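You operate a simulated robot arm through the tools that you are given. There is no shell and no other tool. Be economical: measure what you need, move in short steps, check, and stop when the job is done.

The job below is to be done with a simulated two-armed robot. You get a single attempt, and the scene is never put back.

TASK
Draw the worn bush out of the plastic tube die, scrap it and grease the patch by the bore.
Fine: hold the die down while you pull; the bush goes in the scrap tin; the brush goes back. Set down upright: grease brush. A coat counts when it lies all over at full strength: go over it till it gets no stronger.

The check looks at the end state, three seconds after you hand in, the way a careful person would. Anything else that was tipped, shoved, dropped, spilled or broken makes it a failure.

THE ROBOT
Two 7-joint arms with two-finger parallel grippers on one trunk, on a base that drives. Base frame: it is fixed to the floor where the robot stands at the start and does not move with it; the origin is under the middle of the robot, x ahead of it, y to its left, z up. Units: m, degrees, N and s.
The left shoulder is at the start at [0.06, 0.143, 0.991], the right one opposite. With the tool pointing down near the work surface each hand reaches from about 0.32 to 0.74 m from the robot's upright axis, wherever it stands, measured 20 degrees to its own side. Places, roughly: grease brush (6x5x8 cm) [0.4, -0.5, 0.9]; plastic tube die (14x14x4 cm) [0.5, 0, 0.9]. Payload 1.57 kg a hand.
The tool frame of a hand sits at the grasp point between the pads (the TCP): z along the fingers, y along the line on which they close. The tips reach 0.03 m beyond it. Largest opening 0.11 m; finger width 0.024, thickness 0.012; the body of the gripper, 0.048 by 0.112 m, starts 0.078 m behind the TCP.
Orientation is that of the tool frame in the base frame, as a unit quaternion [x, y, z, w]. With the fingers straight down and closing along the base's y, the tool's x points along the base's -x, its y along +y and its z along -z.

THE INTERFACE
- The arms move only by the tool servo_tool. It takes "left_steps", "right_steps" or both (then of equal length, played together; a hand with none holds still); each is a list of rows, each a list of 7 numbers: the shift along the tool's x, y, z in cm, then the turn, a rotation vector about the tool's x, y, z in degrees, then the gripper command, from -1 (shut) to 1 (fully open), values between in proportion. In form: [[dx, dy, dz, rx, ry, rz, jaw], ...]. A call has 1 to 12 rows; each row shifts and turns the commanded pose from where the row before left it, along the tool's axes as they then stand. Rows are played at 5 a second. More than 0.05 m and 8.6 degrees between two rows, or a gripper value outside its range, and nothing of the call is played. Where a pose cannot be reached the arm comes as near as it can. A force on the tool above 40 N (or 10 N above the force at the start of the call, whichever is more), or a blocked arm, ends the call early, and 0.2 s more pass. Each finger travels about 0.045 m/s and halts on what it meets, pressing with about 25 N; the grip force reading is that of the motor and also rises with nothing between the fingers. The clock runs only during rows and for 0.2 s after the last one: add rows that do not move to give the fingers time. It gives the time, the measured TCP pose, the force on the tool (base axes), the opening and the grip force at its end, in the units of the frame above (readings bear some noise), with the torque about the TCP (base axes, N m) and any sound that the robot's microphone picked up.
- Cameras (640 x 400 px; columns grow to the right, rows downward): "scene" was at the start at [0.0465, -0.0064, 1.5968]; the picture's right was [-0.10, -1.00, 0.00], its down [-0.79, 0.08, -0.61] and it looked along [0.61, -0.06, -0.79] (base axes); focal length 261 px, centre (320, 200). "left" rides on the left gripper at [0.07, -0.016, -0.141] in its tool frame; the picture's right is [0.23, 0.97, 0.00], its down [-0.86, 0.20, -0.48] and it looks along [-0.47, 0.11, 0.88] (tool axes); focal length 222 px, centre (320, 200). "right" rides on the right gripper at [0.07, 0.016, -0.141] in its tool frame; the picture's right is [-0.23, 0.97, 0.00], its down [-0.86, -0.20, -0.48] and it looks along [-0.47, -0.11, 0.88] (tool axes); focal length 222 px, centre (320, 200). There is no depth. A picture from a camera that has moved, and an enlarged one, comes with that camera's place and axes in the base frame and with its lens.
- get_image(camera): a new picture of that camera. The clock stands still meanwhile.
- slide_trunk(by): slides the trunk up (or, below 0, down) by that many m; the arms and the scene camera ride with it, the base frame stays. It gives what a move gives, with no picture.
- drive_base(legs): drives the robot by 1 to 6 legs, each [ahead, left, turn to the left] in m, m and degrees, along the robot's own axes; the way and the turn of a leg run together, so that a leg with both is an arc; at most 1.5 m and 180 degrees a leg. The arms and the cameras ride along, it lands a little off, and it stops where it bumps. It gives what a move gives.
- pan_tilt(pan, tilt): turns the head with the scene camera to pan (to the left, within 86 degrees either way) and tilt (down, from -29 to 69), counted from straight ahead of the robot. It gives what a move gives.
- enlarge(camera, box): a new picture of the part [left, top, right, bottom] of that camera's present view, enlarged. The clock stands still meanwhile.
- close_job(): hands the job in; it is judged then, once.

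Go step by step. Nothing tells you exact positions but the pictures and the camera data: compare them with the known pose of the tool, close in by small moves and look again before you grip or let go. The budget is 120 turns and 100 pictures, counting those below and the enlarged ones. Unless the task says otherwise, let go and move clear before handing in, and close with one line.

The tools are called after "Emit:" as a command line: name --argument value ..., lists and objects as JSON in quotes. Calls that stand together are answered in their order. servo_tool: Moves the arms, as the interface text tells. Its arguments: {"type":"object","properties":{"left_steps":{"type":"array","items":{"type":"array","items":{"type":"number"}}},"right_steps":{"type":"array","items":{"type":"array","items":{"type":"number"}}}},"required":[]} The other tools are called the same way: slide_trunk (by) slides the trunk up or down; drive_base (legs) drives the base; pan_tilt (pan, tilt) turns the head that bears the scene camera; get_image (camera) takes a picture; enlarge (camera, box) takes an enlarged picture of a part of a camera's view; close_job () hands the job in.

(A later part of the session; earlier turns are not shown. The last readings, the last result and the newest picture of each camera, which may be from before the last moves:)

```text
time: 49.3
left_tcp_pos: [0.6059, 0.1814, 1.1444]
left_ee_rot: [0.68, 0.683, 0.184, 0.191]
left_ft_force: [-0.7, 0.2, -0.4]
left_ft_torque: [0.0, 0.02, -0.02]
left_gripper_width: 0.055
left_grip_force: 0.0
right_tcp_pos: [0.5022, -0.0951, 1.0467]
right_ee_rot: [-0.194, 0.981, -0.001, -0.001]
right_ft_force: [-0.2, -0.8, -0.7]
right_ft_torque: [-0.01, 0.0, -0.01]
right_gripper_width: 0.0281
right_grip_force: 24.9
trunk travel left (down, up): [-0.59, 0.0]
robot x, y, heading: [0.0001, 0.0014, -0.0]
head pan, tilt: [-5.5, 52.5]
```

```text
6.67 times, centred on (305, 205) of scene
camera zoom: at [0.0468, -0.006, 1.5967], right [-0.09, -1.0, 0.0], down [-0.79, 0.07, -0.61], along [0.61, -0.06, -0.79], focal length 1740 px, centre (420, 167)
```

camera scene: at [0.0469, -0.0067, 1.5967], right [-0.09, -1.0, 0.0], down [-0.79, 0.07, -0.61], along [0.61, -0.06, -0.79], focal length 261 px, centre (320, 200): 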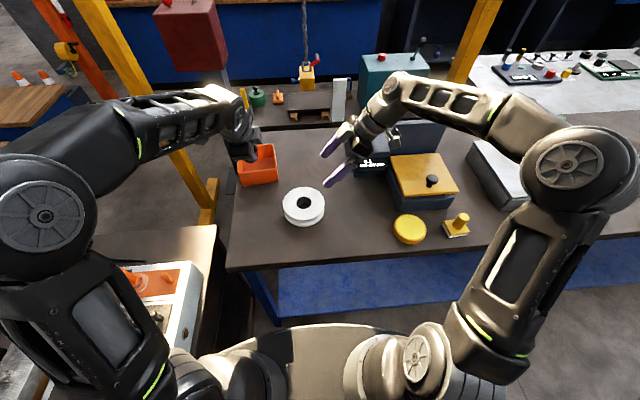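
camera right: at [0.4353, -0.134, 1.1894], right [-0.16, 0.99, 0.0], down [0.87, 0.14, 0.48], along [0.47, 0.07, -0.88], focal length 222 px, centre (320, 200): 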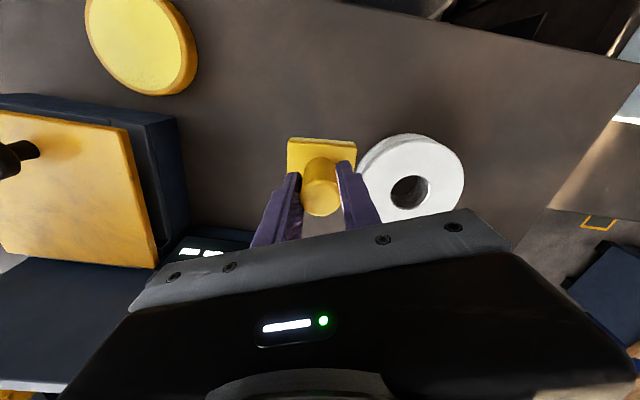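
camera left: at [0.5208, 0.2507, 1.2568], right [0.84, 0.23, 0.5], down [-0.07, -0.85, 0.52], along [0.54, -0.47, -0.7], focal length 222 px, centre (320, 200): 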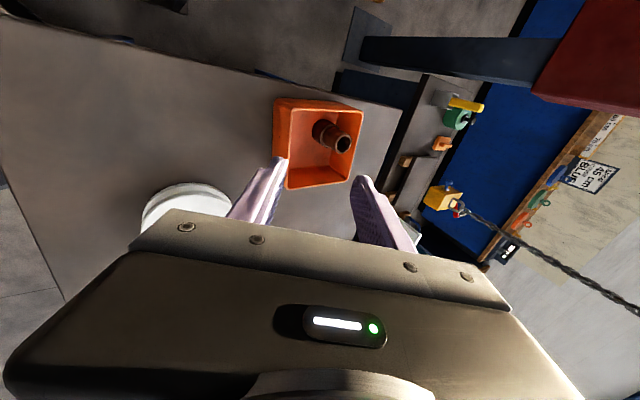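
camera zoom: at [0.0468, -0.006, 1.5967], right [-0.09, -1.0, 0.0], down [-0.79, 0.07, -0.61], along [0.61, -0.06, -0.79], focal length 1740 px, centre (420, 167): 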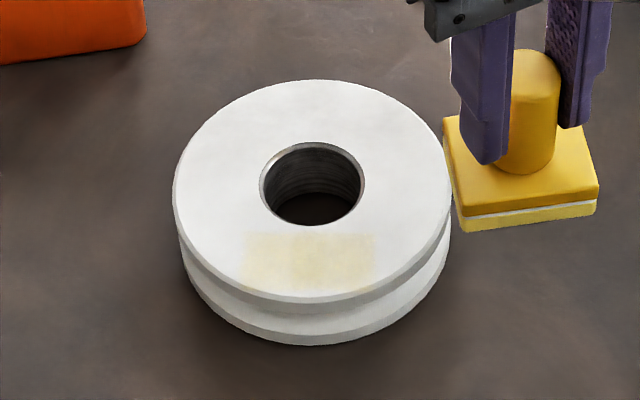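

The patch is just in front of the bore, centred at about (0.499, 0.001) and roughly 6 × 3.3 cm, now with a faint coat. I'll go back and stroke over it several times.

Emit:
servo_tool --right_steps '[[-1.67, 4.5, 0, 0, 0, 0, -1], [-1.67, 4.5, 0, 0, 0, 0, -1], [0, 0, 2, 0, 0, 0, -1], [0, 0, 1.95, 0, 0, 0, -1], [-0.4, 0.93, 0, 0, 0, 0, -1], [0.4, -0.93, 0, 0, 0, 0, -1], [0.4, -0.93, 0, 0, 0, 0, -1], [-0.4, 0.93, 0, 0, 0, 0, -1], [-0.4, 0.93, 0, 0, 0, 0, -1], [0.4, -0.93, 0, 0, 0, 0, -1], [0.4, -0.93, 0, 0, 0, 0, -1], [-0.4, 0.93, 0, 0, 0, 0, -1]]'

Emit:
servo_tool --right_steps '[[-0.4, 0.93, 0, 0, 0, 0, -1], [0.4, -0.93, 0, 0, 0, 0, -1], [0.4, -0.93, 0, 0, 0, 0, -1], [-0.4, 0.93, 0, 0, 0, 0, -1], [-0.4, 0.93, 0, 0, 0, 0, -1], [0.4, -0.93, 0, 0, 0, 0, -1], [0.4, -0.93, 0, 0, 0, 0, -1], [-0.4, 0.93, 0, 0, 0, 0, -1], [0, 0, -2, 0, 0, 0, -1], [0, 0, -2, 0, 0, 0, -1], [1.67, -4.5, 0, 0, 0, 0, -1], [1.67, -4.5, 0, 0, 0, 0, -1]]'

Emit:
enlarge --camera "scene" --box '[275, 175, 335, 235]'

```text
time: 51.9
left_tcp_pos: [0.6064, 0.1807, 1.1444]
left_ee_rot: [0.68, 0.684, 0.185, 0.191]
left_ft_force: [0.0, -0.2, 0.8]
left_ft_torque: [-0.01, 0.02, -0.01]
left_gripper_width: 0.0552
left_grip_force: 0.1
right_tcp_pos: [0.4977, 0.0003, 1.0058]
right_ee_rot: [-0.193, 0.981, -0.001, 0.0]
right_ft_force: [1.3, -2.5, 7.5]
right_ft_torque: [0.07, 0.02, 0.05]
right_gripper_width: 0.028
right_grip_force: 25.3
trunk travel left (down, up): [-0.59, 0.0]
robot x, y, heading: [0.006, 0.0014, 0.0]
head pan, tilt: [-5.5, 52.5]
```

```text
time: 54.5
left_tcp_pos: [0.6058, 0.1805, 1.1444]
left_ee_rot: [0.68, 0.683, 0.186, 0.19]
left_ft_force: [0.1, -0.4, -0.7]
left_ft_torque: [0.02, 0.04, -0.02]
left_gripper_width: 0.0549
left_grip_force: 0.0
right_tcp_pos: [0.5011, -0.093, 1.0474]
right_ee_rot: [-0.193, 0.981, -0.001, -0.001]
right_ft_force: [-0.4, 0.1, -0.8]
right_ft_torque: [0.01, 0.02, -0.02]
right_gripper_width: 0.0285
right_grip_force: 25.0
trunk travel left (down, up): [-0.59, 0.0]
robot x, y, heading: [-0.0022, -0.0007, 0.0]
head pan, tilt: [-5.5, 52.5]
```

```text
6.67 times, centred on (305, 205) of scene
camera zoom: at [0.0466, -0.0071, 1.5967], right [-0.09, -1.0, 0.0], down [-0.79, 0.07, -0.61], along [0.61, -0.06, -0.79], focal length 1740 px, centre (420, 167)
```

zoom: 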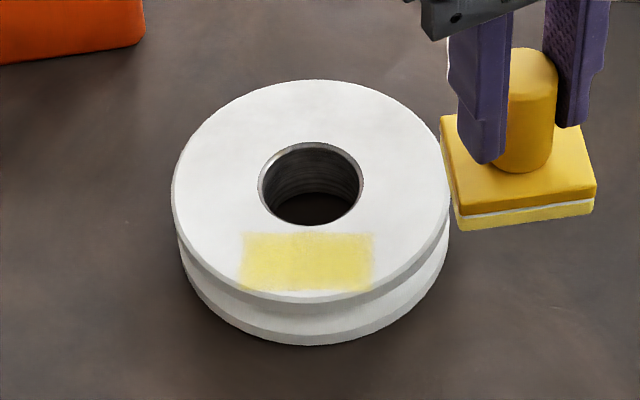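

The coat is stronger but still weaker at the left and right ends. I'll do another round with wider strokes.

Emit:
servo_tool --right_steps '[[-1.67, 4.5, 0, 0, 0, 0, -1], [-1.67, 4.5, 0, 0, 0, 0, -1], [0, 0, 2, 0, 0, 0, -1], [0, 0, 2, 0, 0, 0, -1], [-0.8, 1.86, 0, 0, 0, 0, -1], [0.3, 0.12, 0, 0, 0, 0, -1], [-0.6, -0.24, 0, 0, 0, 0, -1], [0.3, 0.12, 0, 0, 0, 0, -1], [0.8, -1.86, 0, 0, 0, 0, -1], [0.8, -1.86, 0, 0, 0, 0, -1], [0.3, 0.12, 0, 0, 0, 0, -1], [-0.6, -0.24, 0, 0, 0, 0, -1]]'

Emit:
servo_tool --right_steps '[[0.3, 0.12, 0, 0, 0, 0, -1], [-0.4, 0.93, 0, 0, 0, 0, -1], [-0.4, 0.93, 0, 0, 0, 0, -1], [-0.4, 0.93, 0, 0, 0, 0, -1], [-0.4, 0.93, 0, 0, 0, 0, -1], [0.4, -0.93, 0, 0, 0, 0, -1], [0.4, -0.93, 0, 0, 0, 0, -1], [0.4, -0.93, 0, 0, 0, 0, -1], [0.4, -0.93, 0, 0, 0, 0, -1], [-0.4, 0.93, 0, 0, 0, 0, -1], [-0.4, 0.93, 0, 0, 0, 0, -1], [0, 0, 0, 0, 0, 0, -1]]'

Emit:
servo_tool --right_steps '[[0, 0, -2, 0, 0, 0, -1], [0, 0, -2, 0, 0, 0, -1], [1.67, -4.5, 0, 0, 0, 0, -1], [1.67, -4.5, 0, 0, 0, 0, -1]]'

Emit:
enlarge --camera "scene" --box '[275, 175, 335, 235]'

```text
time: 57.1
left_tcp_pos: [0.6051, 0.1805, 1.1442]
left_ee_rot: [0.68, 0.683, 0.185, 0.19]
left_ft_force: [0.0, 0.1, 0.0]
left_ft_torque: [-0.01, 0.01, 0.02]
left_gripper_width: 0.0551
left_grip_force: 0.1
right_tcp_pos: [0.5002, -0.0182, 1.0055]
right_ee_rot: [-0.194, 0.981, 0.0, -0.001]
right_ft_force: [-2.6, -1.4, 8.1]
right_ft_torque: [0.13, 0.04, 0.04]
right_gripper_width: 0.0279
right_grip_force: 25.0
trunk travel left (down, up): [-0.59, 0.0]
robot x, y, heading: [-0.0009, -0.0008, 0.1]
head pan, tilt: [-5.5, 52.5]
```

```text
time: 59.7
left_tcp_pos: [0.6048, 0.1801, 1.1448]
left_ee_rot: [0.68, 0.683, 0.185, 0.191]
left_ft_force: [0.4, 0.9, -0.1]
left_ft_torque: [0.0, 0.0, 0.0]
left_gripper_width: 0.0546
left_grip_force: 0.0
right_tcp_pos: [0.497, 0.0003, 1.0065]
right_ee_rot: [-0.193, 0.981, -0.001, -0.002]
right_ft_force: [0.8, -1.9, 3.8]
right_ft_torque: [0.02, 0.01, 0.01]
right_gripper_width: 0.0281
right_grip_force: 24.7
trunk travel left (down, up): [-0.59, 0.0]
robot x, y, heading: [-0.0001, 0.0005, 0.1]
head pan, tilt: [-5.5, 52.5]
```

```text
time: 60.7
left_tcp_pos: [0.6051, 0.1791, 1.1454]
left_ee_rot: [0.681, 0.683, 0.185, 0.19]
left_ft_force: [0.0, -0.1, -0.3]
left_ft_torque: [0.01, 0.05, 0.01]
left_gripper_width: 0.0551
left_grip_force: 0.0
right_tcp_pos: [0.5014, -0.0964, 1.0463]
right_ee_rot: [-0.193, 0.981, -0.001, -0.001]
right_ft_force: [0.9, 0.4, -0.7]
right_ft_torque: [0.04, 0.03, -0.01]
right_gripper_width: 0.028
right_grip_force: 24.6
trunk travel left (down, up): [-0.59, 0.0]
robot x, y, heading: [-0.003, 0.0019, 0.0]
head pan, tilt: [-5.5, 52.5]
```

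```text
6.67 times, centred on (305, 205) of scene
camera zoom: at [0.0465, -0.0071, 1.5968], right [-0.09, -1.0, 0.0], down [-0.79, 0.07, -0.61], along [0.61, -0.06, -0.79], focal length 1740 px, centre (420, 167)
```

zoom: 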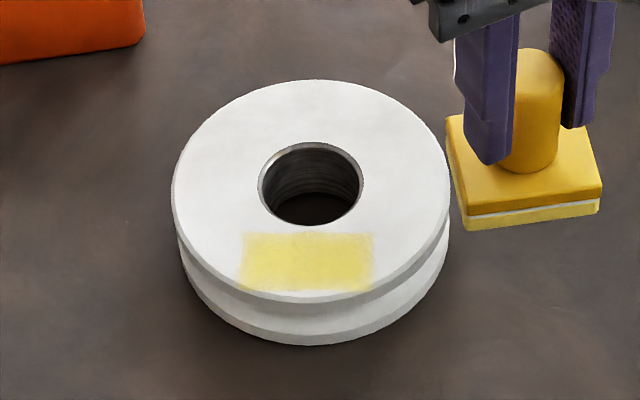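

It got little stronger, so the pad is probably spent. I'll reload it at the dish.

Emit:
servo_tool --right_steps '[[3.0, -3.62, 0, 0, 0, 0, -1], [3.0, -3.62, 0, 0, 0, 0, -1], [3.0, -3.62, 0, 0, 0, 0, -1], [3.0, -3.62, 0, 0, 0, 0, -1], [3.0, -3.62, 0, 0, 0, 0, -1], [0, 0, 2, 0, 0, 0, -1], [0, 0, 2, 0, 0, 0, -1], [0, 0, 1, 0, 0, 0, -1], [0, 0, 0.4, 0, 0, 0, -1], [0, 0, 0.25, 0, 0, 0, -1], [0, 0, 0, 0, 0, 0, -1]]'

```text
time: 63.1
left_tcp_pos: [0.606, 0.1804, 1.1442]
left_ee_rot: [0.68, 0.684, 0.186, 0.19]
left_ft_force: [0.5, -0.1, 0.4]
left_ft_torque: [0.01, 0.03, -0.02]
left_gripper_width: 0.055
left_grip_force: 0.0
right_tcp_pos: [0.4317, -0.3188, 0.9903]
right_ee_rot: [-0.192, 0.981, 0.0, 0.0]
right_ft_force: [0.2, -0.7, 1.4]
right_ft_torque: [0.04, 0.07, 0.02]
right_gripper_width: 0.0281
right_grip_force: 25.5
trunk travel left (down, up): [-0.59, 0.0]
robot x, y, heading: [-0.0006, 0.0008, 0.1]
head pan, tilt: [-5.5, 52.5]
```

I've just touched the grease. I'll press slightly and hold, then return to the die.

Emit:
servo_tool --right_steps '[[0, 0, 0.15, 0, 0, 0, -1], [0, 0, 0, 0, 0, 0, -1], [0, 0, 0, 0, 0, 0, -1], [0, 0, 0, 0, 0, 0, -1], [0, 0, -2, 0, 0, 0, -1], [0, 0, -3.8, 0, 0, 0, -1], [-3.0, 3.62, 0, 0, 0, 0, -1], [-3.0, 3.62, 0, 0, 0, 0, -1], [-3.0, 3.62, 0, 0, 0, 0, -1], [-3.0, 3.62, 0, 0, 0, 0, -1], [-3.0, 3.62, 0, 0, 0, 0, -1], [0, 0, 0, 0, 0, 0, -1]]'

Emit:
servo_tool --right_steps '[[-1.67, 4.5, 0, 0, 0, 0, -1], [-1.67, 4.5, 0, 0, 0, 0, -1], [0, 0, 2, 0, 0, 0, -1], [0, 0, 2, 0, 0, 0, -1], [0, 0, 0, 0, 0, 0, -1]]'

```text
time: 65.7
left_tcp_pos: [0.6054, 0.1799, 1.1447]
left_ee_rot: [0.68, 0.683, 0.184, 0.19]
left_ft_force: [0.4, 0.5, -0.3]
left_ft_torque: [-0.03, 0.06, 0.0]
left_gripper_width: 0.0553
left_grip_force: 0.0
right_tcp_pos: [0.5025, -0.0943, 1.047]
right_ee_rot: [-0.193, 0.981, -0.001, 0.0]
right_ft_force: [-0.1, 0.2, -0.1]
right_ft_torque: [-0.03, -0.03, 0.01]
right_gripper_width: 0.0281
right_grip_force: 24.7
trunk travel left (down, up): [-0.59, 0.0]
robot x, y, heading: [-0.0033, 0.0009, -0.1]
head pan, tilt: [-5.5, 52.5]
```

```text
time: 66.9
left_tcp_pos: [0.6062, 0.1814, 1.1445]
left_ee_rot: [0.68, 0.684, 0.185, 0.19]
left_ft_force: [0.3, -0.4, -0.4]
left_ft_torque: [-0.03, 0.0, 0.01]
left_gripper_width: 0.0549
left_grip_force: 0.0
right_tcp_pos: [0.4998, 0.0013, 1.006]
right_ee_rot: [-0.192, 0.981, -0.001, 0.0]
right_ft_force: [-0.2, -0.2, 2.7]
right_ft_torque: [0.06, 0.01, -0.01]
right_gripper_width: 0.0284
right_grip_force: 24.8
trunk travel left (down, up): [-0.59, 0.0]
robot x, y, heading: [0.0013, 0.0011, 0.0]
head pan, tilt: [-5.5, 52.5]
```

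I'm back in contact over the patch. I'll press a touch more and stroke with the freshly loaded pad.

Emit:
servo_tool --right_steps '[[-0.4, 0.93, 0.1, 0, 0, 0, -1], [-0.2, 0.46, 0, 0, 0, 0, -1], [0.2, -0.46, 0, 0, 0, 0, -1], [0.4, -0.93, 0, 0, 0, 0, -1], [0.4, -0.93, 0, 0, 0, 0, -1], [0.2, -0.46, 0, 0, 0, 0, -1], [-0.2, 0.46, 0, 0, 0, 0, -1], [-0.4, 0.93, 0, 0, 0, 0, -1], [-0.4, 0.93, 0, 0, 0, 0, -1], [-0.2, 0.46, 0, 0, 0, 0, -1], [0.2, -0.46, 0, 0, 0, 0, -1], [0.4, -0.93, 0, 0, 0, 0, -1]]'

Emit:
servo_tool --right_steps '[[0.4, -0.93, 0, 0, 0, 0, -1], [0.2, -0.46, 0, 0, 0, 0, -1], [-0.2, 0.46, 0, 0, 0, 0, -1], [-0.4, 0.93, 0, 0, 0, 0, -1], [0.3, 0.12, 0, 0, 0, 0, -1], [-0.6, -0.24, 0, 0, 0, 0, -1], [0.3, 0.12, 0, 0, 0, 0, -1], [0, 0, -2, 0, 0, 0, -1], [0, 0, -2.1, 0, 0, 0, -1], [1.67, -4.5, 0, 0, 0, 0, -1], [1.67, -4.5, 0, 0, 0, 0, -1]]'

Emit:
enlarge --camera "scene" --box '[275, 175, 335, 235]'

```text
time: 69.5
left_tcp_pos: [0.6052, 0.1801, 1.1445]
left_ee_rot: [0.68, 0.684, 0.185, 0.191]
left_ft_force: [-0.6, -0.1, 0.4]
left_ft_torque: [0.0, 0.0, -0.01]
left_gripper_width: 0.0549
left_grip_force: 0.0
right_tcp_pos: [0.4977, 0.0031, 1.0061]
right_ee_rot: [-0.193, 0.981, 0.0, 0.001]
right_ft_force: [-1.0, 4.5, 12.4]
right_ft_torque: [0.27, 0.1, 0.04]
right_gripper_width: 0.0282
right_grip_force: 24.5
trunk travel left (down, up): [-0.59, 0.0]
robot x, y, heading: [-0.0033, -0.0001, 0.1]
head pan, tilt: [-5.5, 52.5]
```

```text
time: 71.9
left_tcp_pos: [0.6075, 0.1804, 1.1444]
left_ee_rot: [0.681, 0.683, 0.185, 0.191]
left_ft_force: [0.1, 0.6, 0.2]
left_ft_torque: [-0.02, -0.03, 0.01]
left_gripper_width: 0.0548
left_grip_force: 0.0
right_tcp_pos: [0.4993, -0.0925, 1.0467]
right_ee_rot: [-0.194, 0.981, -0.001, -0.001]
right_ft_force: [0.9, -0.4, -1.6]
right_ft_torque: [0.0, -0.02, -0.03]
right_gripper_width: 0.0283
right_grip_force: 25.1
trunk travel left (down, up): [-0.59, 0.0]
robot x, y, heading: [-0.0008, -0.002, 0.1]
head pan, tilt: [-5.5, 52.5]
```

```text
6.67 times, centred on (305, 205) of scene
camera zoom: at [0.0466, -0.007, 1.5967], right [-0.09, -1.0, 0.0], down [-0.79, 0.07, -0.61], along [0.61, -0.06, -0.79], focal length 1740 px, centre (420, 167)
```

zoom: 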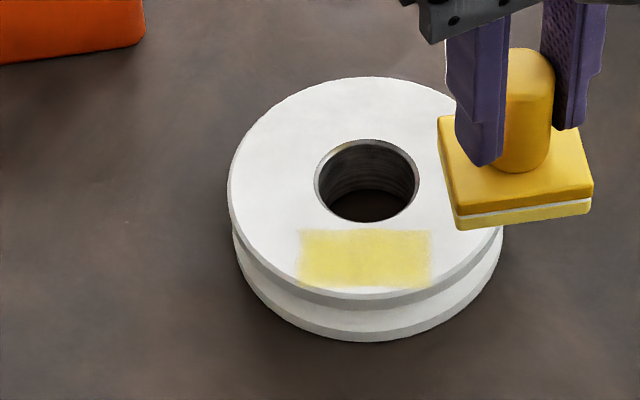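

The coat is getting stronger, but the harder strokes dragged the die about 2.6 cm to the right. I'll set the pad on the patch, press, and draw the die back left in small steps.

Emit:
servo_tool --right_steps '[[-1.3, 3.1, 0, 0, 0, 0, -1], [-1.3, 3.1, 0, 0, 0, 0, -1], [0, 0, 2, 0, 0, 0, -1], [0, 0, 2.1, 0, 0, 0, -1], [0, 0, 0.15, 0, 0, 0, -1], [0, 0, 0, 0, 0, 0, -1]]'

Emit:
servo_tool --right_steps '[[-0.2, 0.46, 0, 0, 0, 0, -1], [-0.2, 0.46, 0, 0, 0, 0, -1], [0, 0, 0, 0, 0, 0, -1]]'

Emit:
enlarge --camera "scene" --box '[275, 175, 335, 235]'

```text
time: 73.3
left_tcp_pos: [0.6048, 0.1809, 1.145]
left_ee_rot: [0.68, 0.683, 0.185, 0.19]
left_ft_force: [0.8, 0.3, 0.5]
left_ft_torque: [-0.01, 0.01, 0.02]
left_gripper_width: 0.055
left_grip_force: 0.0
right_tcp_pos: [0.5019, -0.0264, 1.0057]
right_ee_rot: [-0.193, 0.981, -0.001, 0.001]
right_ft_force: [1.5, 0.7, 15.3]
right_ft_torque: [-0.04, 0.23, -0.04]
right_gripper_width: 0.028
right_grip_force: 24.9
trunk travel left (down, up): [-0.59, 0.0]
robot x, y, heading: [0.0006, -0.0001, 0.3]
head pan, tilt: [-5.5, 52.5]
```

```text
time: 74.1
left_tcp_pos: [0.605, 0.1793, 1.1463]
left_ee_rot: [0.68, 0.683, 0.186, 0.191]
left_ft_force: [-0.9, 0.1, 0.2]
left_ft_torque: [-0.01, 0.02, -0.01]
left_gripper_width: 0.0551
left_grip_force: 0.0
right_tcp_pos: [0.5028, -0.0185, 1.0034]
right_ee_rot: [-0.193, 0.981, -0.001, 0.0]
right_ft_force: [0.3, -7.8, 22.2]
right_ft_torque: [-0.03, -0.08, -0.02]
right_gripper_width: 0.0281
right_grip_force: 25.0
trunk travel left (down, up): [-0.59, 0.0]
robot x, y, heading: [0.0023, 0.0018, 0.2]
head pan, tilt: [-5.5, 52.5]
```

```text
6.67 times, centred on (305, 205) of scene
camera zoom: at [0.0449, -0.0076, 1.5969], right [-0.09, -1.0, 0.0], down [-0.79, 0.07, -0.61], along [0.61, -0.06, -0.79], focal length 1740 px, centre (420, 167)
```

zoom: 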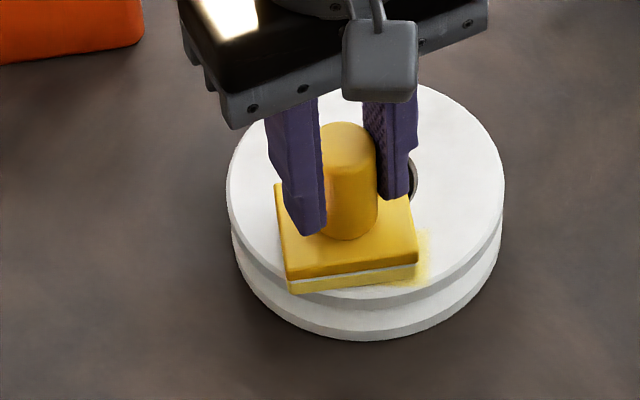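

The die didn't follow; the pad only slid. I'll finish the coat here with slow, lighter strokes and reposition the die afterwards using a fingertip in the bore.

Emit:
servo_tool --right_steps '[[0, 0, -0.15, 0, 0, 0, -1], [0.2, -0.46, 0, 0, 0, 0, -1], [0.2, -0.46, 0, 0, 0, 0, -1], [0.2, -0.46, 0, 0, 0, 0, -1], [0.2, -0.46, 0, 0, 0, 0, -1], [0, 0, 0, 0, 0, 0, -1], [-0.2, 0.46, 0, 0, 0, 0, -1], [-0.2, 0.46, 0, 0, 0, 0, -1], [-0.2, 0.46, 0, 0, 0, 0, -1], [-0.2, 0.46, 0, 0, 0, 0, -1], [-0.2, 0.46, 0, 0, 0, 0, -1], [0, 0, 0, 0, 0, 0, -1]]'

Emit:
servo_tool --right_steps '[[0.2, -0.46, 0, 0, 0, 0, -1], [0.2, -0.46, 0, 0, 0, 0, -1], [0.2, -0.46, 0, 0, 0, 0, -1], [0, 0, -2, 0, 0, 0, -1], [0, 0, -2.1, 0, 0, 0, -1], [1.3, -3.1, 0, 0, 0, 0, -1], [1.3, -3.1, 0, 0, 0, 0, -1], [0, 0, 0, 0, 0, 0, -1]]'

Emit:
enlarge --camera "scene" --box '[275, 175, 335, 235]'

```text
time: 76.7
left_tcp_pos: [0.6062, 0.1801, 1.1453]
left_ee_rot: [0.681, 0.683, 0.184, 0.191]
left_ft_force: [-0.1, 2.1, 0.3]
left_ft_torque: [0.02, 0.01, -0.04]
left_gripper_width: 0.0549
left_grip_force: 0.1
right_tcp_pos: [0.5031, -0.0126, 1.0059]
right_ee_rot: [-0.193, 0.981, -0.001, 0.0]
right_ft_force: [0.3, 0.3, -0.8]
right_ft_torque: [0.0, -0.01, 0.0]
right_gripper_width: 0.028
right_grip_force: 25.1
trunk travel left (down, up): [-0.59, 0.0]
robot x, y, heading: [-0.0014, -0.002, -0.1]
head pan, tilt: [-5.5, 52.5]
```

```text
time: 78.5
left_tcp_pos: [0.6065, 0.1809, 1.1455]
left_ee_rot: [0.681, 0.683, 0.185, 0.19]
left_ft_force: [1.3, 0.0, 0.1]
left_ft_torque: [0.0, -0.01, -0.01]
left_gripper_width: 0.0551
left_grip_force: 0.1
right_tcp_pos: [0.5027, -0.0964, 1.0469]
right_ee_rot: [-0.193, 0.981, -0.002, 0.0]
right_ft_force: [0.1, 0.3, -0.7]
right_ft_torque: [0.01, 0.0, -0.02]
right_gripper_width: 0.0279
right_grip_force: 24.9
trunk travel left (down, up): [-0.59, 0.0]
robot x, y, heading: [0.0005, -0.0021, 0.2]
head pan, tilt: [-5.5, 52.5]
```

```text
6.67 times, centred on (305, 205) of scene
camera zoom: at [0.0468, -0.0062, 1.5967], right [-0.09, -1.0, 0.0], down [-0.79, 0.07, -0.61], along [0.61, -0.06, -0.79], focal length 1740 px, centre (420, 167)
```

zoom: 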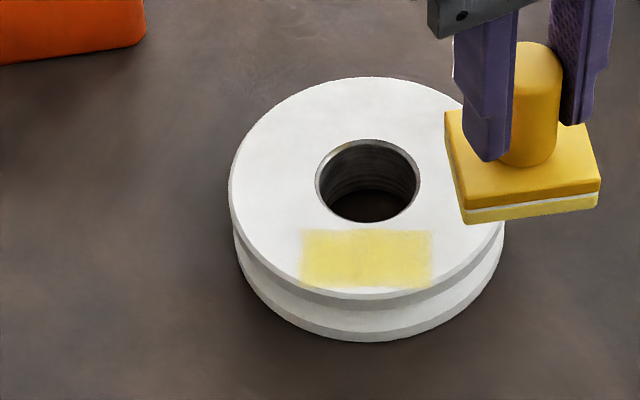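

The coat is improving, but the left end is weaker. I'll reload and go over it again slowly.

Emit:
servo_tool --right_steps '[[3.0, -3.62, 0, 0, 0, 0, -1], [3.0, -3.62, 0, 0, 0, 0, -1], [3.0, -3.62, 0, 0, 0, 0, -1], [3.0, -3.62, 0, 0, 0, 0, -1], [3.0, -3.62, 0, 0, 0, 0, -1], [0, 0, 2, 0, 0, 0, -1], [0, 0, 2, 0, 0, 0, -1], [0, 0, 1, 0, 0, 0, -1], [0, 0, 0.5, 0, 0, 0, -1], [0, 0, 0.3, 0, 0, 0, -1], [0, 0, 0.15, 0, 0, 0, -1], [0, 0, 0, 0, 0, 0, -1]]'

```text
time: 81.1
left_tcp_pos: [0.6052, 0.1799, 1.1447]
left_ee_rot: [0.681, 0.683, 0.185, 0.191]
left_ft_force: [-0.6, -0.8, -0.6]
left_ft_torque: [-0.02, 0.03, 0.01]
left_gripper_width: 0.0547
left_grip_force: 0.0
right_tcp_pos: [0.4317, -0.3199, 0.9882]
right_ee_rot: [-0.193, 0.981, -0.002, 0.001]
right_ft_force: [-0.4, -1.2, 9.8]
right_ft_torque: [0.21, 0.02, 0.0]
right_gripper_width: 0.0278
right_grip_force: 25.4
trunk travel left (down, up): [-0.59, 0.0]
robot x, y, heading: [-0.0027, -0.0021, 0.2]
head pan, tilt: [-5.5, 52.5]
```

Loaded at about 10 N. I'll go back over the patch.

Emit:
servo_tool --right_steps '[[0, 0, 0, 0, 0, 0, -1], [0, 0, 0, 0, 0, 0, -1], [0, 0, -2, 0, 0, 0, -1], [0, 0, -3.8, 0, 0, 0, -1], [-2.5, 3.53, 0, 0, 0, 0, -1], [-2.5, 3.53, 0, 0, 0, 0, -1], [-2.5, 3.53, 0, 0, 0, 0, -1], [-2.5, 3.53, 0, 0, 0, 0, -1], [-2.5, 3.53, 0, 0, 0, 0, -1], [-2.5, 3.53, 0, 0, 0, 0, -1], [-2.5, 3.53, 0, 0, 0, 0, -1], [0, 0, 2, 0, 0, 0, -1]]'

Emit:
servo_tool --right_steps '[[0, 0, 1.6, 0, 0, 0, -1], [0, 0, 0.4, 0, 0, 0, -1], [0, 0, 0.1, 0, 0, 0, -1], [0, 0, 0, 0, 0, 0, -1]]'

```text
time: 83.7
left_tcp_pos: [0.6063, 0.1799, 1.1441]
left_ee_rot: [0.68, 0.683, 0.186, 0.191]
left_ft_force: [0.0, 0.0, -0.3]
left_ft_torque: [-0.01, 0.0, 0.03]
left_gripper_width: 0.0551
left_grip_force: 0.0
right_tcp_pos: [0.5005, -0.0228, 1.0253]
right_ee_rot: [-0.192, 0.981, -0.001, -0.001]
right_ft_force: [0.8, -0.6, -1.2]
right_ft_torque: [0.0, 0.0, 0.0]
right_gripper_width: 0.0278
right_grip_force: 25.5
trunk travel left (down, up): [-0.59, 0.0]
robot x, y, heading: [0.0024, 0.0013, 0.2]
head pan, tilt: [-5.5, 52.5]
```

```text
time: 84.7
left_tcp_pos: [0.6059, 0.18, 1.1448]
left_ee_rot: [0.681, 0.683, 0.185, 0.191]
left_ft_force: [0.5, -0.7, 1.1]
left_ft_torque: [-0.01, 0.0, 0.01]
left_gripper_width: 0.0548
left_grip_force: 0.0
right_tcp_pos: [0.5014, -0.026, 1.0045]
right_ee_rot: [-0.192, 0.981, 0.001, 0.001]
right_ft_force: [3.2, -2.3, 11.5]
right_ft_torque: [0.1, -0.01, 0.0]
right_gripper_width: 0.028
right_grip_force: 25.2
trunk travel left (down, up): [-0.59, 0.0]
robot x, y, heading: [0.0026, -0.0043, 0.2]
head pan, tilt: [-5.5, 52.5]
```

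Contact is 11.5 N. I'll stroke slowly over the full width.

Emit:
servo_tool --right_steps '[[-0.2, 0.46, 0, 0, 0, 0, -1], [-0.2, 0.46, 0, 0, 0, 0, -1], [-0.2, 0.46, 0, 0, 0, 0, -1], [0.2, -0.46, 0, 0, 0, 0, -1], [0.2, -0.46, 0, 0, 0, 0, -1], [0.2, -0.46, 0, 0, 0, 0, -1], [0.2, -0.46, 0, 0, 0, 0, -1], [0.2, -0.46, 0, 0, 0, 0, -1], [-0.2, 0.46, 0, 0, 0, 0, -1], [-0.2, 0.46, 0, 0, 0, 0, -1], [-0.2, 0.46, 0, 0, 0, 0, -1], [-0.2, 0.46, 0, 0, 0, 0, -1]]'

Emit:
servo_tool --right_steps '[[-0.2, 0.46, 0, 0, 0, 0, -1], [-0.2, 0.46, 0, 0, 0, 0, -1], [0.2, -0.46, 0, 0, 0, 0, -1], [0.2, -0.46, 0, 0, 0, 0, -1], [0.2, -0.46, 0, 0, 0, 0, -1], [0.2, -0.46, 0, 0, 0, 0, -1], [0.2, -0.46, 0, 0, 0, 0, -1], [-0.2, 0.46, 0, 0, 0, 0, -1], [-0.2, 0.46, 0, 0, 0, 0, -1], [0, 0, -2, 0, 0, 0, -1], [0, 0, -2.1, 0, 0, 0, -1], [2.4, -4.1, 0, 0, 0, 0, -1]]'

Emit:
servo_tool --right_steps '[[1, -2.5, 0, 0, 0, 0, -1], [0, 0, 0, 0, 0, 0, -1]]'

Emit:
enlarge --camera "scene" --box '[275, 175, 335, 235]'

```text
time: 87.3
left_tcp_pos: [0.6055, 0.1815, 1.146]
left_ee_rot: [0.681, 0.683, 0.184, 0.191]
left_ft_force: [0.4, 0.5, 0.1]
left_ft_torque: [0.02, -0.03, 0.0]
left_gripper_width: 0.0553
left_grip_force: 0.0
right_tcp_pos: [0.5001, -0.0141, 1.0044]
right_ee_rot: [-0.192, 0.981, -0.001, 0.0]
right_ft_force: [0.8, -4.0, 11.9]
right_ft_torque: [-0.06, -0.21, -0.05]
right_gripper_width: 0.0282
right_grip_force: 25.1
trunk travel left (down, up): [-0.59, 0.0]
robot x, y, heading: [-0.0004, -0.0036, 0.3]
head pan, tilt: [-5.5, 52.5]
```

```text
time: 89.9
left_tcp_pos: [0.6048, 0.1784, 1.1442]
left_ee_rot: [0.68, 0.683, 0.186, 0.19]
left_ft_force: [-0.2, 0.3, 0.1]
left_ft_torque: [0.05, -0.02, 0.04]
left_gripper_width: 0.0553
left_grip_force: 0.0
right_tcp_pos: [0.494, -0.0671, 1.0445]
right_ee_rot: [-0.193, 0.981, 0.001, -0.001]
right_ft_force: [0.1, -0.2, -1.1]
right_ft_torque: [0.01, 0.01, 0.03]
right_gripper_width: 0.0282
right_grip_force: 25.5
trunk travel left (down, up): [-0.59, 0.0]
robot x, y, heading: [-0.0001, 0.0009, 0.4]
head pan, tilt: [-5.5, 52.5]
```

```text
time: 90.5
left_tcp_pos: [0.6065, 0.1818, 1.1455]
left_ee_rot: [0.68, 0.684, 0.184, 0.191]
left_ft_force: [0.6, 0.9, 0.4]
left_ft_torque: [-0.04, 0.02, -0.01]
left_gripper_width: 0.055
left_grip_force: 0.1
right_tcp_pos: [0.494, -0.0903, 1.045]
right_ee_rot: [-0.193, 0.981, -0.001, -0.001]
right_ft_force: [-0.7, -0.1, -1.4]
right_ft_torque: [-0.01, 0.01, 0.01]
right_gripper_width: 0.028
right_grip_force: 25.2
trunk travel left (down, up): [-0.59, 0.0]
robot x, y, heading: [0.0028, -0.0019, -0.0]
head pan, tilt: [-5.5, 52.5]
```

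```text
6.67 times, centred on (305, 205) of scene
camera zoom: at [0.0471, -0.0054, 1.5967], right [-0.09, -1.0, 0.0], down [-0.79, 0.07, -0.61], along [0.61, -0.06, -0.79], focal length 1740 px, centre (420, 167)
```

zoom: 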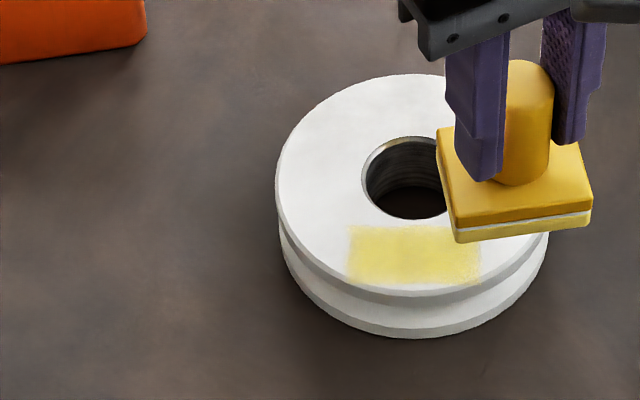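

The coat is nearly there, but the die crept another 2 cm to the right, so it needs holding. I'll park the brush to the right and bring the left hand over, leaning left with fingers shut, to ease the die back by its bore.

Emit:
servo_tool --left_steps '[[0, 0, 0, 7.75, 0, 0, -1], [0, 0, 0, 7.75, 0, 0, -1], [0, 0, 0, 7.75, 0, 0, -1], [0, 0, 0, 7.75, 0, 0, -1], [-4, -2.2, 0, 0, 0, 0, -1], [-4, -2.2, 0, 0, 0, 0, -1], [0, -2.2, 0, 0, 0, 0, -1], [0, 0, 0, 0, -7.5, 0, -1], [0, 0, 0, 0, -7.5, 0, -1], [0, 0, 0, 0, -7.5, 0, -1], [0, 0, 0, 0, -7.5, 0, -1], [0, 0, 0, 0, 0, 0, -1]]' --right_steps '[[1.9, -4.5, 0, 0, 0, 0, -1], [1.9, -4.5, 0, 0, 0, 0, -1], [0, 0, -2, 0, 0, 0, -1], [0, 0, 0, 0, 0, 0, -1], [0, 0, 0, 0, 0, 0, -1], [0, 0, 0, 0, 0, 0, -1], [0, 0, 0, 0, 0, 0, -1], [0, 0, 0, 0, 0, 0, -1], [0, 0, 0, 0, 0, 0, -1], [0, 0, 0, 0, 0, 0, -1], [0, 0, 0, 0, 0, 0, -1], [0, 0, 0, 0, 0, 0, -1]]'

Emit:
enlarge --camera "scene" --box '[270, 150, 400, 240]'

```text
time: 93.1
left_tcp_pos: [0.5378, 0.1001, 1.1409]
left_ee_rot: [0.687, 0.676, -0.164, 0.209]
left_ft_force: [-0.7, -1.0, -0.4]
left_ft_torque: [0.0, 0.02, 0.01]
left_gripper_width: 0.0
left_grip_force: 21.3
left hand out of reach, approached as far as the arm can: row 4
right_tcp_pos: [0.4931, -0.191, 1.0656]
right_ee_rot: [-0.192, 0.981, -0.002, -0.001]
right_ft_force: [-0.4, -0.7, -1.2]
right_ft_torque: [0.0, -0.01, -0.03]
right_gripper_width: 0.0277
right_grip_force: 25.2
trunk travel left (down, up): [-0.59, 0.0]
robot x, y, heading: [-0.0026, -0.0026, 0.2]
head pan, tilt: [-5.5, 52.5]
```

```text
4.44 times, centred on (335, 195) of scene
camera zoom: at [0.0467, -0.007, 1.5968], right [-0.09, -1.0, 0.0], down [-0.79, 0.07, -0.61], along [0.61, -0.06, -0.79], focal length 1160 px, centre (253, 222)
```

zoom: 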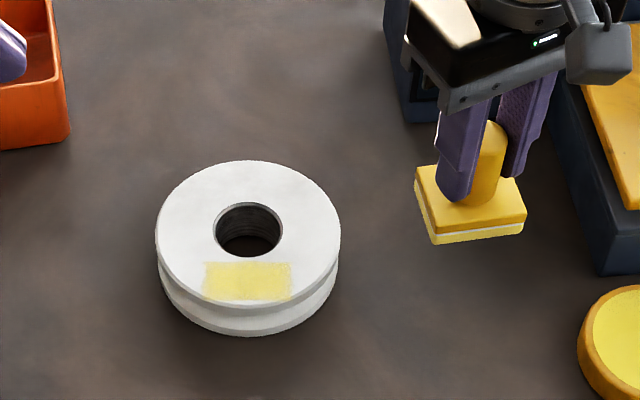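

The die is at about (0.541, -0.051). I'll bring the shut left fingers to just above the bore along their lean.

Emit:
servo_tool --left_steps '[[-0.4, -0.29, 4.08, 0, 0, 0, -1], [-0.4, -0.29, 4.08, 0, 0, 0, -1], [-0.4, -0.29, 4.08, 0, 0, 0, -1], [-0.4, -0.29, 4.08, 0, 0, 0, -1], [0, 0, 0, 0, 0, 0, -1]]'

Emit:
enlarge --camera "scene" --box '[270, 150, 370, 240]'

Emit:
get_image --camera "left"

```text
time: 94.3
left_tcp_pos: [0.5351, 0.0043, 1.006]
left_ee_rot: [0.687, 0.677, -0.163, 0.209]
left_ft_force: [0.3, 0.7, -0.2]
left_ft_torque: [-0.02, 0.0, 0.02]
left_gripper_width: 0.0002
left_grip_force: 21.3
right_tcp_pos: [0.4932, -0.1897, 1.0659]
right_ee_rot: [-0.193, 0.981, 0.0, -0.001]
right_ft_force: [0.2, 0.3, -2.2]
right_ft_torque: [-0.02, 0.0, 0.01]
right_gripper_width: 0.0279
right_grip_force: 25.0
trunk travel left (down, up): [-0.59, 0.0]
robot x, y, heading: [-0.0001, 0.0012, 0.1]
head pan, tilt: [-5.5, 52.5]
```

```text
4.44 times, centred on (320, 195) of scene
camera zoom: at [0.0464, -0.0064, 1.5968], right [-0.09, -1.0, 0.0], down [-0.79, 0.07, -0.61], along [0.61, -0.06, -0.79], focal length 1160 px, centre (320, 222)
```

zoom: 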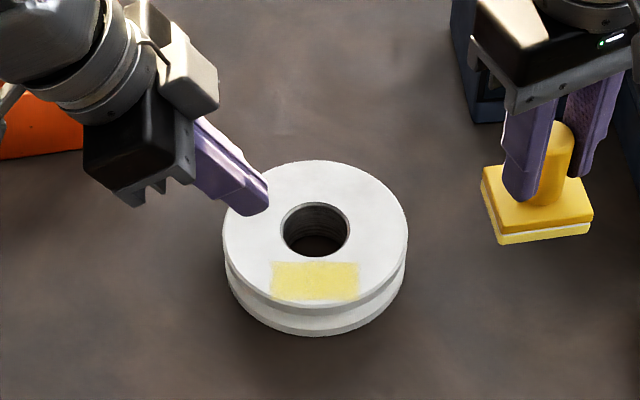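

```text
26 pictures are left
camera left: at [0.5133, 0.1359, 1.0911], right [0.98, 0.2, -0.05], down [0.15, -0.49, 0.86], along [0.15, -0.85, -0.51], focal length 222 px, centre (320, 200)
```

left: 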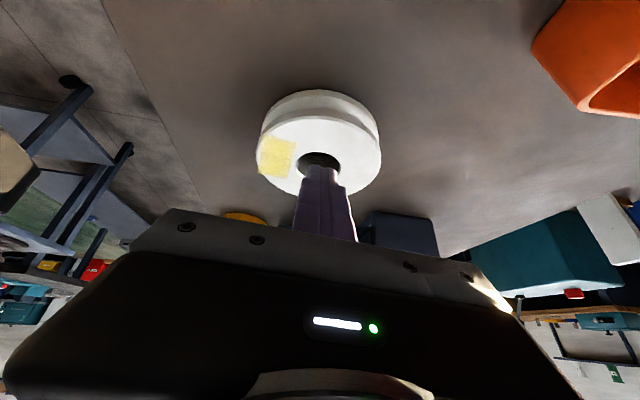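

The fingertips line up with the bore after a 12 mm shift right. I'll insert them about 2 cm deep.

Emit:
servo_tool --left_steps '[[-1.03, 0, 0.61, 0, 0, 0, -1], [0, -0.1, 2.5, 0, 0, 0, -1], [0, -0.1, 1.5, 0, 0, 0, -1], [0, -0.1, 1.5, 0, 0, 0, -1], [0, 0, 1.2, 0, 0, 0, -1], [0, 0, 0, 0, 0, 0, -1]]'

Emit:
enlarge --camera "scene" --box '[270, 150, 370, 240]'

```text
time: 95.7
left_tcp_pos: [0.5373, -0.0424, 0.9482]
left_ee_rot: [0.687, 0.677, -0.164, 0.209]
left_ft_force: [0.0, 0.1, 0.3]
left_ft_torque: [0.0, -0.02, -0.01]
left_gripper_width: 0.0
left_grip_force: 21.2
right_tcp_pos: [0.4937, -0.1897, 1.0649]
right_ee_rot: [-0.193, 0.981, -0.001, 0.0]
right_ft_force: [0.4, 0.4, -1.8]
right_ft_torque: [0.02, -0.01, -0.03]
right_gripper_width: 0.0281
right_grip_force: 25.0
trunk travel left (down, up): [-0.59, 0.0]
robot x, y, heading: [0.0002, -0.0008, 0.2]
head pan, tilt: [-5.5, 52.5]
```

```text
4.44 times, centred on (320, 195) of scene
camera zoom: at [0.0467, -0.0065, 1.5968], right [-0.09, -1.0, 0.0], down [-0.79, 0.07, -0.61], along [0.61, -0.06, -0.79], focal length 1160 px, centre (320, 222)
```

zoom: 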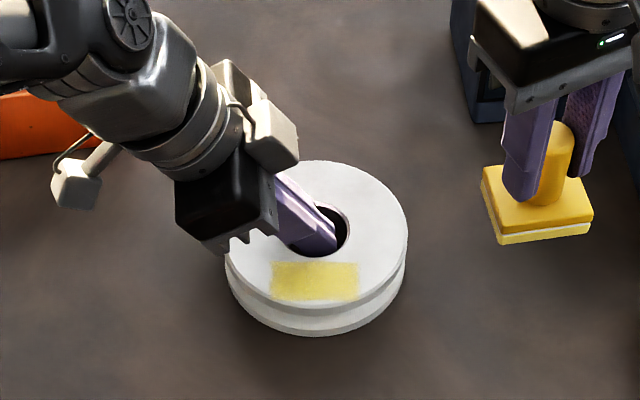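

The fingers are in the bore without touching. I'll push the die gently back to the left about 4.8 cm.

Emit:
servo_tool --left_steps '[[0.52, 0, -0.31, 0, 0, 0, -1], [0.52, 0, -0.31, 0, 0, 0, -1], [0.52, 0, -0.31, 0, 0, 0, -1], [0.52, 0, -0.31, 0, 0, 0, -1], [0.52, 0, -0.31, 0, 0, 0, -1], [0.52, 0, -0.31, 0, 0, 0, -1], [0.52, 0, -0.31, 0, 0, 0, -1], [0.52, 0, -0.31, 0, 0, 0, -1], [0, 0, 0, 0, 0, 0, -1]]'

Emit:
enlarge --camera "scene" --box '[275, 175, 335, 235]'

```text
time: 97.7
left_tcp_pos: [0.5361, 0.0058, 0.9505]
left_ee_rot: [0.687, 0.677, -0.163, 0.208]
left_ft_force: [0.0, -3.5, 5.8]
left_ft_torque: [-0.03, 0.05, 0.03]
left_gripper_width: 0.0001
left_grip_force: 21.5
right_tcp_pos: [0.4932, -0.1913, 1.0647]
right_ee_rot: [-0.193, 0.981, -0.001, 0.0]
right_ft_force: [0.4, -0.3, -0.4]
right_ft_torque: [0.0, 0.01, 0.01]
right_gripper_width: 0.028
right_grip_force: 24.2
trunk travel left (down, up): [-0.59, 0.0]
robot x, y, heading: [-0.0003, -0.0021, 0.1]
head pan, tilt: [-5.5, 52.5]
```

```text
6.67 times, centred on (305, 205) of scene
camera zoom: at [0.0462, -0.0071, 1.5967], right [-0.09, -1.0, 0.0], down [-0.79, 0.07, -0.61], along [0.61, -0.06, -0.79], focal length 1740 px, centre (420, 167)
```

zoom: 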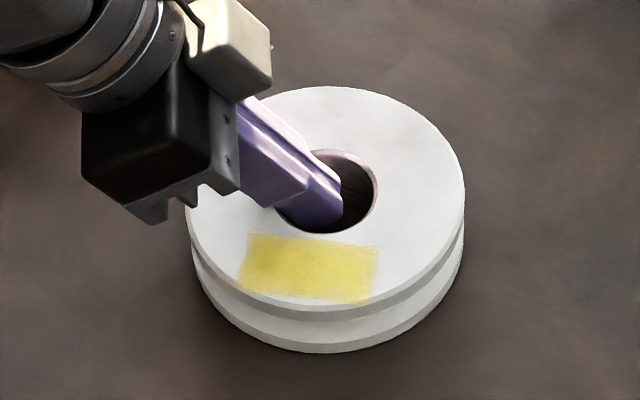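

The die is almost back, but about 7 mm short, 3 mm near and turned about 7°. I'll open the fingers gently inside the bore to grip it and correct both.

Emit:
servo_tool --left_steps '[[0, 0, 0, 0, 0, 0, -0.7], [0, 0, 0, 0, 0, 0, -0.5], [0, 0, 0, 0, 0, 0, -0.5], [0, 0.15, 0, -1.8, 0.2, -3, -0.5], [0, 0.1, 0, -1.8, 0.2, -3, -0.5], [0.3, 0, -0.17, 0, 0, 0, -0.5], [0.26, 0, -0.15, 0, 0, 0, -0.5], [0, 0, 0, 0, 0, 0, -0.5]]'

Emit:
enlarge --camera "scene" --box '[275, 175, 335, 235]'

```text
time: 99.5
left_tcp_pos: [0.5374, 0.0134, 0.9507]
left_ee_rot: [0.645, 0.717, -0.151, 0.218]
left_ft_force: [0.1, -3.5, 5.1]
left_ft_torque: [0.01, -0.09, -0.01]
left_gripper_width: 0.0136
left_grip_force: 0.0
right_tcp_pos: [0.4937, -0.1901, 1.0641]
right_ee_rot: [-0.193, 0.981, -0.001, -0.001]
right_ft_force: [0.4, 0.2, -1.2]
right_ft_torque: [-0.01, -0.01, 0.01]
right_gripper_width: 0.0281
right_grip_force: 25.0
trunk travel left (down, up): [-0.59, 0.0]
robot x, y, heading: [-0.0023, 0.0002, -0.0]
head pan, tilt: [-5.5, 52.5]
```

```text
6.67 times, centred on (305, 205) of scene
camera zoom: at [0.0465, -0.007, 1.5968], right [-0.09, -1.0, 0.0], down [-0.79, 0.07, -0.61], along [0.61, -0.06, -0.79], focal length 1740 px, centre (420, 167)
```

zoom: 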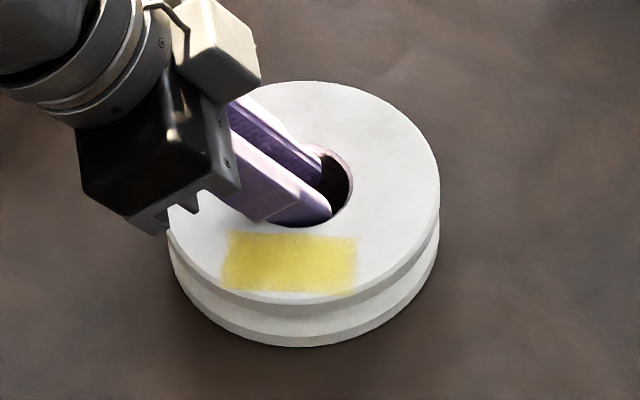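

The die overshot by about 5 mm and the yaw is nearly right. I'll nudge it back slightly and turn 2° more.

Emit:
servo_tool --left_steps '[[-0.28, 0, 0.17, -0.5, 0, -0.9, -0.5], [-0.28, 0, 0.17, -0.5, 0, -0.9, -0.5], [0, 0, 0, 0, 0, 0, -0.5]]'

Emit:
enlarge --camera "scene" --box '[275, 175, 335, 235]'

```text
time: 100.3
left_tcp_pos: [0.5393, 0.0068, 0.95]
left_ee_rot: [0.631, 0.729, -0.147, 0.222]
left_ft_force: [-0.9, 2.6, 4.0]
left_ft_torque: [0.18, -0.12, 0.0]
left_gripper_width: 0.0136
left_grip_force: 0.1
right_tcp_pos: [0.4938, -0.1888, 1.0658]
right_ee_rot: [-0.192, 0.981, -0.001, 0.0]
right_ft_force: [0.2, 0.6, -1.5]
right_ft_torque: [0.01, -0.02, 0.01]
right_gripper_width: 0.0283
right_grip_force: 24.9
trunk travel left (down, up): [-0.59, 0.0]
robot x, y, heading: [0.0013, 0.0005, 0.0]
head pan, tilt: [-5.5, 52.5]
```

```text
6.67 times, centred on (305, 205) of scene
camera zoom: at [0.0464, -0.0061, 1.5967], right [-0.09, -1.0, 0.0], down [-0.79, 0.07, -0.61], along [0.61, -0.06, -0.79], focal length 1740 px, centre (420, 167)
```

zoom: 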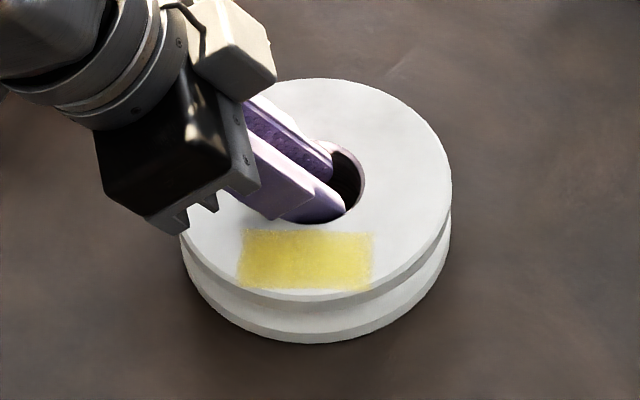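

The die is back in place within a millimetre or two and square again. I'll pull the left fingers out of the bore and set them, shut, on the far-left of its face to hold it for the last coats.

Emit:
servo_tool --left_steps '[[0, 0, 0, 0, 0, 0, -1], [0, 0, 0, 0, 0, 0, -1], [0, 0, -2.5, 0, 0, 0, -1], [0, 0, -2.5, 0, 0, 0, -1], [1, 1.6, 0, 0, 0, 0, -1], [1, 1.6, 0, 0, 0, 0, -1], [0.51, -0.07, 0.86, 0, 0, 0, -1], [0, 0, 0, 0, 0, 0, -1]]'

Emit:
enlarge --camera "scene" --box '[265, 165, 345, 235]'

```text
time: 102.1
left_tcp_pos: [0.5622, 0.0533, 0.9734]
left_ee_rot: [0.631, 0.728, -0.148, 0.222]
left_ft_force: [-0.3, -0.4, 0.2]
left_ft_torque: [0.01, -0.01, 0.0]
left_gripper_width: 0.0
left_grip_force: 21.0
right_tcp_pos: [0.4924, -0.1912, 1.0655]
right_ee_rot: [-0.193, 0.981, -0.002, -0.001]
right_ft_force: [-0.1, -0.4, -0.7]
right_ft_torque: [0.01, 0.0, 0.0]
right_gripper_width: 0.0282
right_grip_force: 25.4
trunk travel left (down, up): [-0.59, 0.0]
robot x, y, heading: [-0.0001, -0.003, -0.0]
head pan, tilt: [-5.5, 52.5]
```

```text
5.71 times, centred on (305, 200) of scene
camera zoom: at [0.0466, -0.0065, 1.5968], right [-0.09, -1.0, 0.0], down [-0.79, 0.07, -0.61], along [0.61, -0.06, -0.79], focal length 1492 px, centre (406, 200)
```

zoom: 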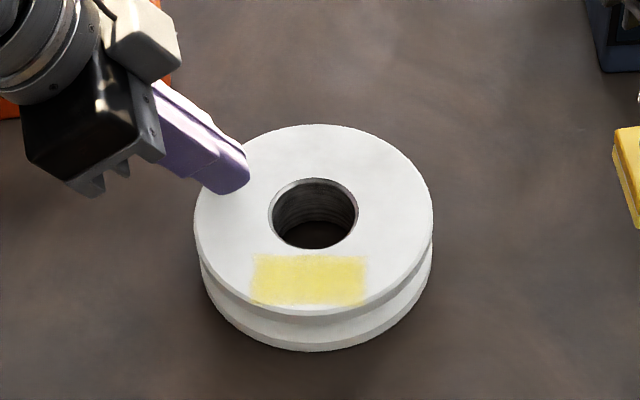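

The fingertips are just above the die's left face. I'll press down until it's firmly held while the right hand reloads at the dish.

Emit:
servo_tool --left_steps '[[0.1, 0, 0.17, 0, 0, 0, -1], [0.08, 0, 0.13, 0, 0, 0, -1], [0, 0, 0, 0, 0, 0, -1]]'

```text
time: 102.9
left_tcp_pos: [0.5608, 0.0534, 0.9726]
left_ee_rot: [0.631, 0.728, -0.148, 0.222]
left_ft_force: [0.2, 0.8, 6.1]
left_ft_torque: [0.05, 0.0, 0.0]
left_gripper_width: 0.0
left_grip_force: 21.0
right_tcp_pos: [0.4927, -0.1907, 1.065]
right_ee_rot: [-0.192, 0.981, -0.001, 0.0]
right_ft_force: [0.2, -0.2, -0.8]
right_ft_torque: [0.03, 0.01, 0.01]
right_gripper_width: 0.0283
right_grip_force: 24.7
trunk travel left (down, up): [-0.59, 0.0]
robot x, y, heading: [0.0016, -0.0017, 0.1]
head pan, tilt: [-5.5, 52.5]
```

Emit:
servo_tool --left_steps '[[0.08, 0, 0.13, 0, 0, 0, -1], [0, 0, 0, 0, 0, 0, -1], [0, 0, 0, 0, 0, 0, -1], [0, 0, 0, 0, 0, 0, -1], [0, 0, 0, 0, 0, 0, -1], [0, 0, 0, 0, 0, 0, -1], [0, 0, 0, 0, 0, 0, -1], [0, 0, 0, 0, 0, 0, -1], [0, 0, 0, 0, 0, 0, -1], [0, 0, 0, 0, 0, 0, -1]]' --right_steps '[[3.53, -3.2, 0, 0, 0, 0, -1], [3.53, -3.2, 0, 0, 0, 0, -1], [3.53, -3.2, 0, 0, 0, 0, -1], [0, 0, 3, 0, 0, 0, -1], [0, 0, 3, 0, 0, 0, -1], [0, 0, 1, 0, 0, 0, -1], [0, 0, 0.4, 0, 0, 0, -1], [0, 0, 0.3, 0, 0, 0, -1], [0, 0, 0, 0, 0, 0, -1], [0, 0, 0, 0, 0, 0, -1]]'

```text
time: 105.1
left_tcp_pos: [0.562, 0.0528, 0.9709]
left_ee_rot: [0.631, 0.728, -0.147, 0.223]
left_ft_force: [5.9, 0.7, 34.3]
left_ft_torque: [-0.14, -0.14, -0.03]
left_gripper_width: 0.0
left_grip_force: 21.4
right_tcp_pos: [0.4288, -0.3208, 0.9886]
right_ee_rot: [-0.192, 0.981, -0.001, -0.001]
right_ft_force: [0.7, 0.2, -1.4]
right_ft_torque: [0.03, -0.02, -0.02]
right_gripper_width: 0.0279
right_grip_force: 24.6
trunk travel left (down, up): [-0.59, 0.0]
robot x, y, heading: [-0.0015, 0.0027, 0.2]
head pan, tilt: [-5.5, 52.5]
```

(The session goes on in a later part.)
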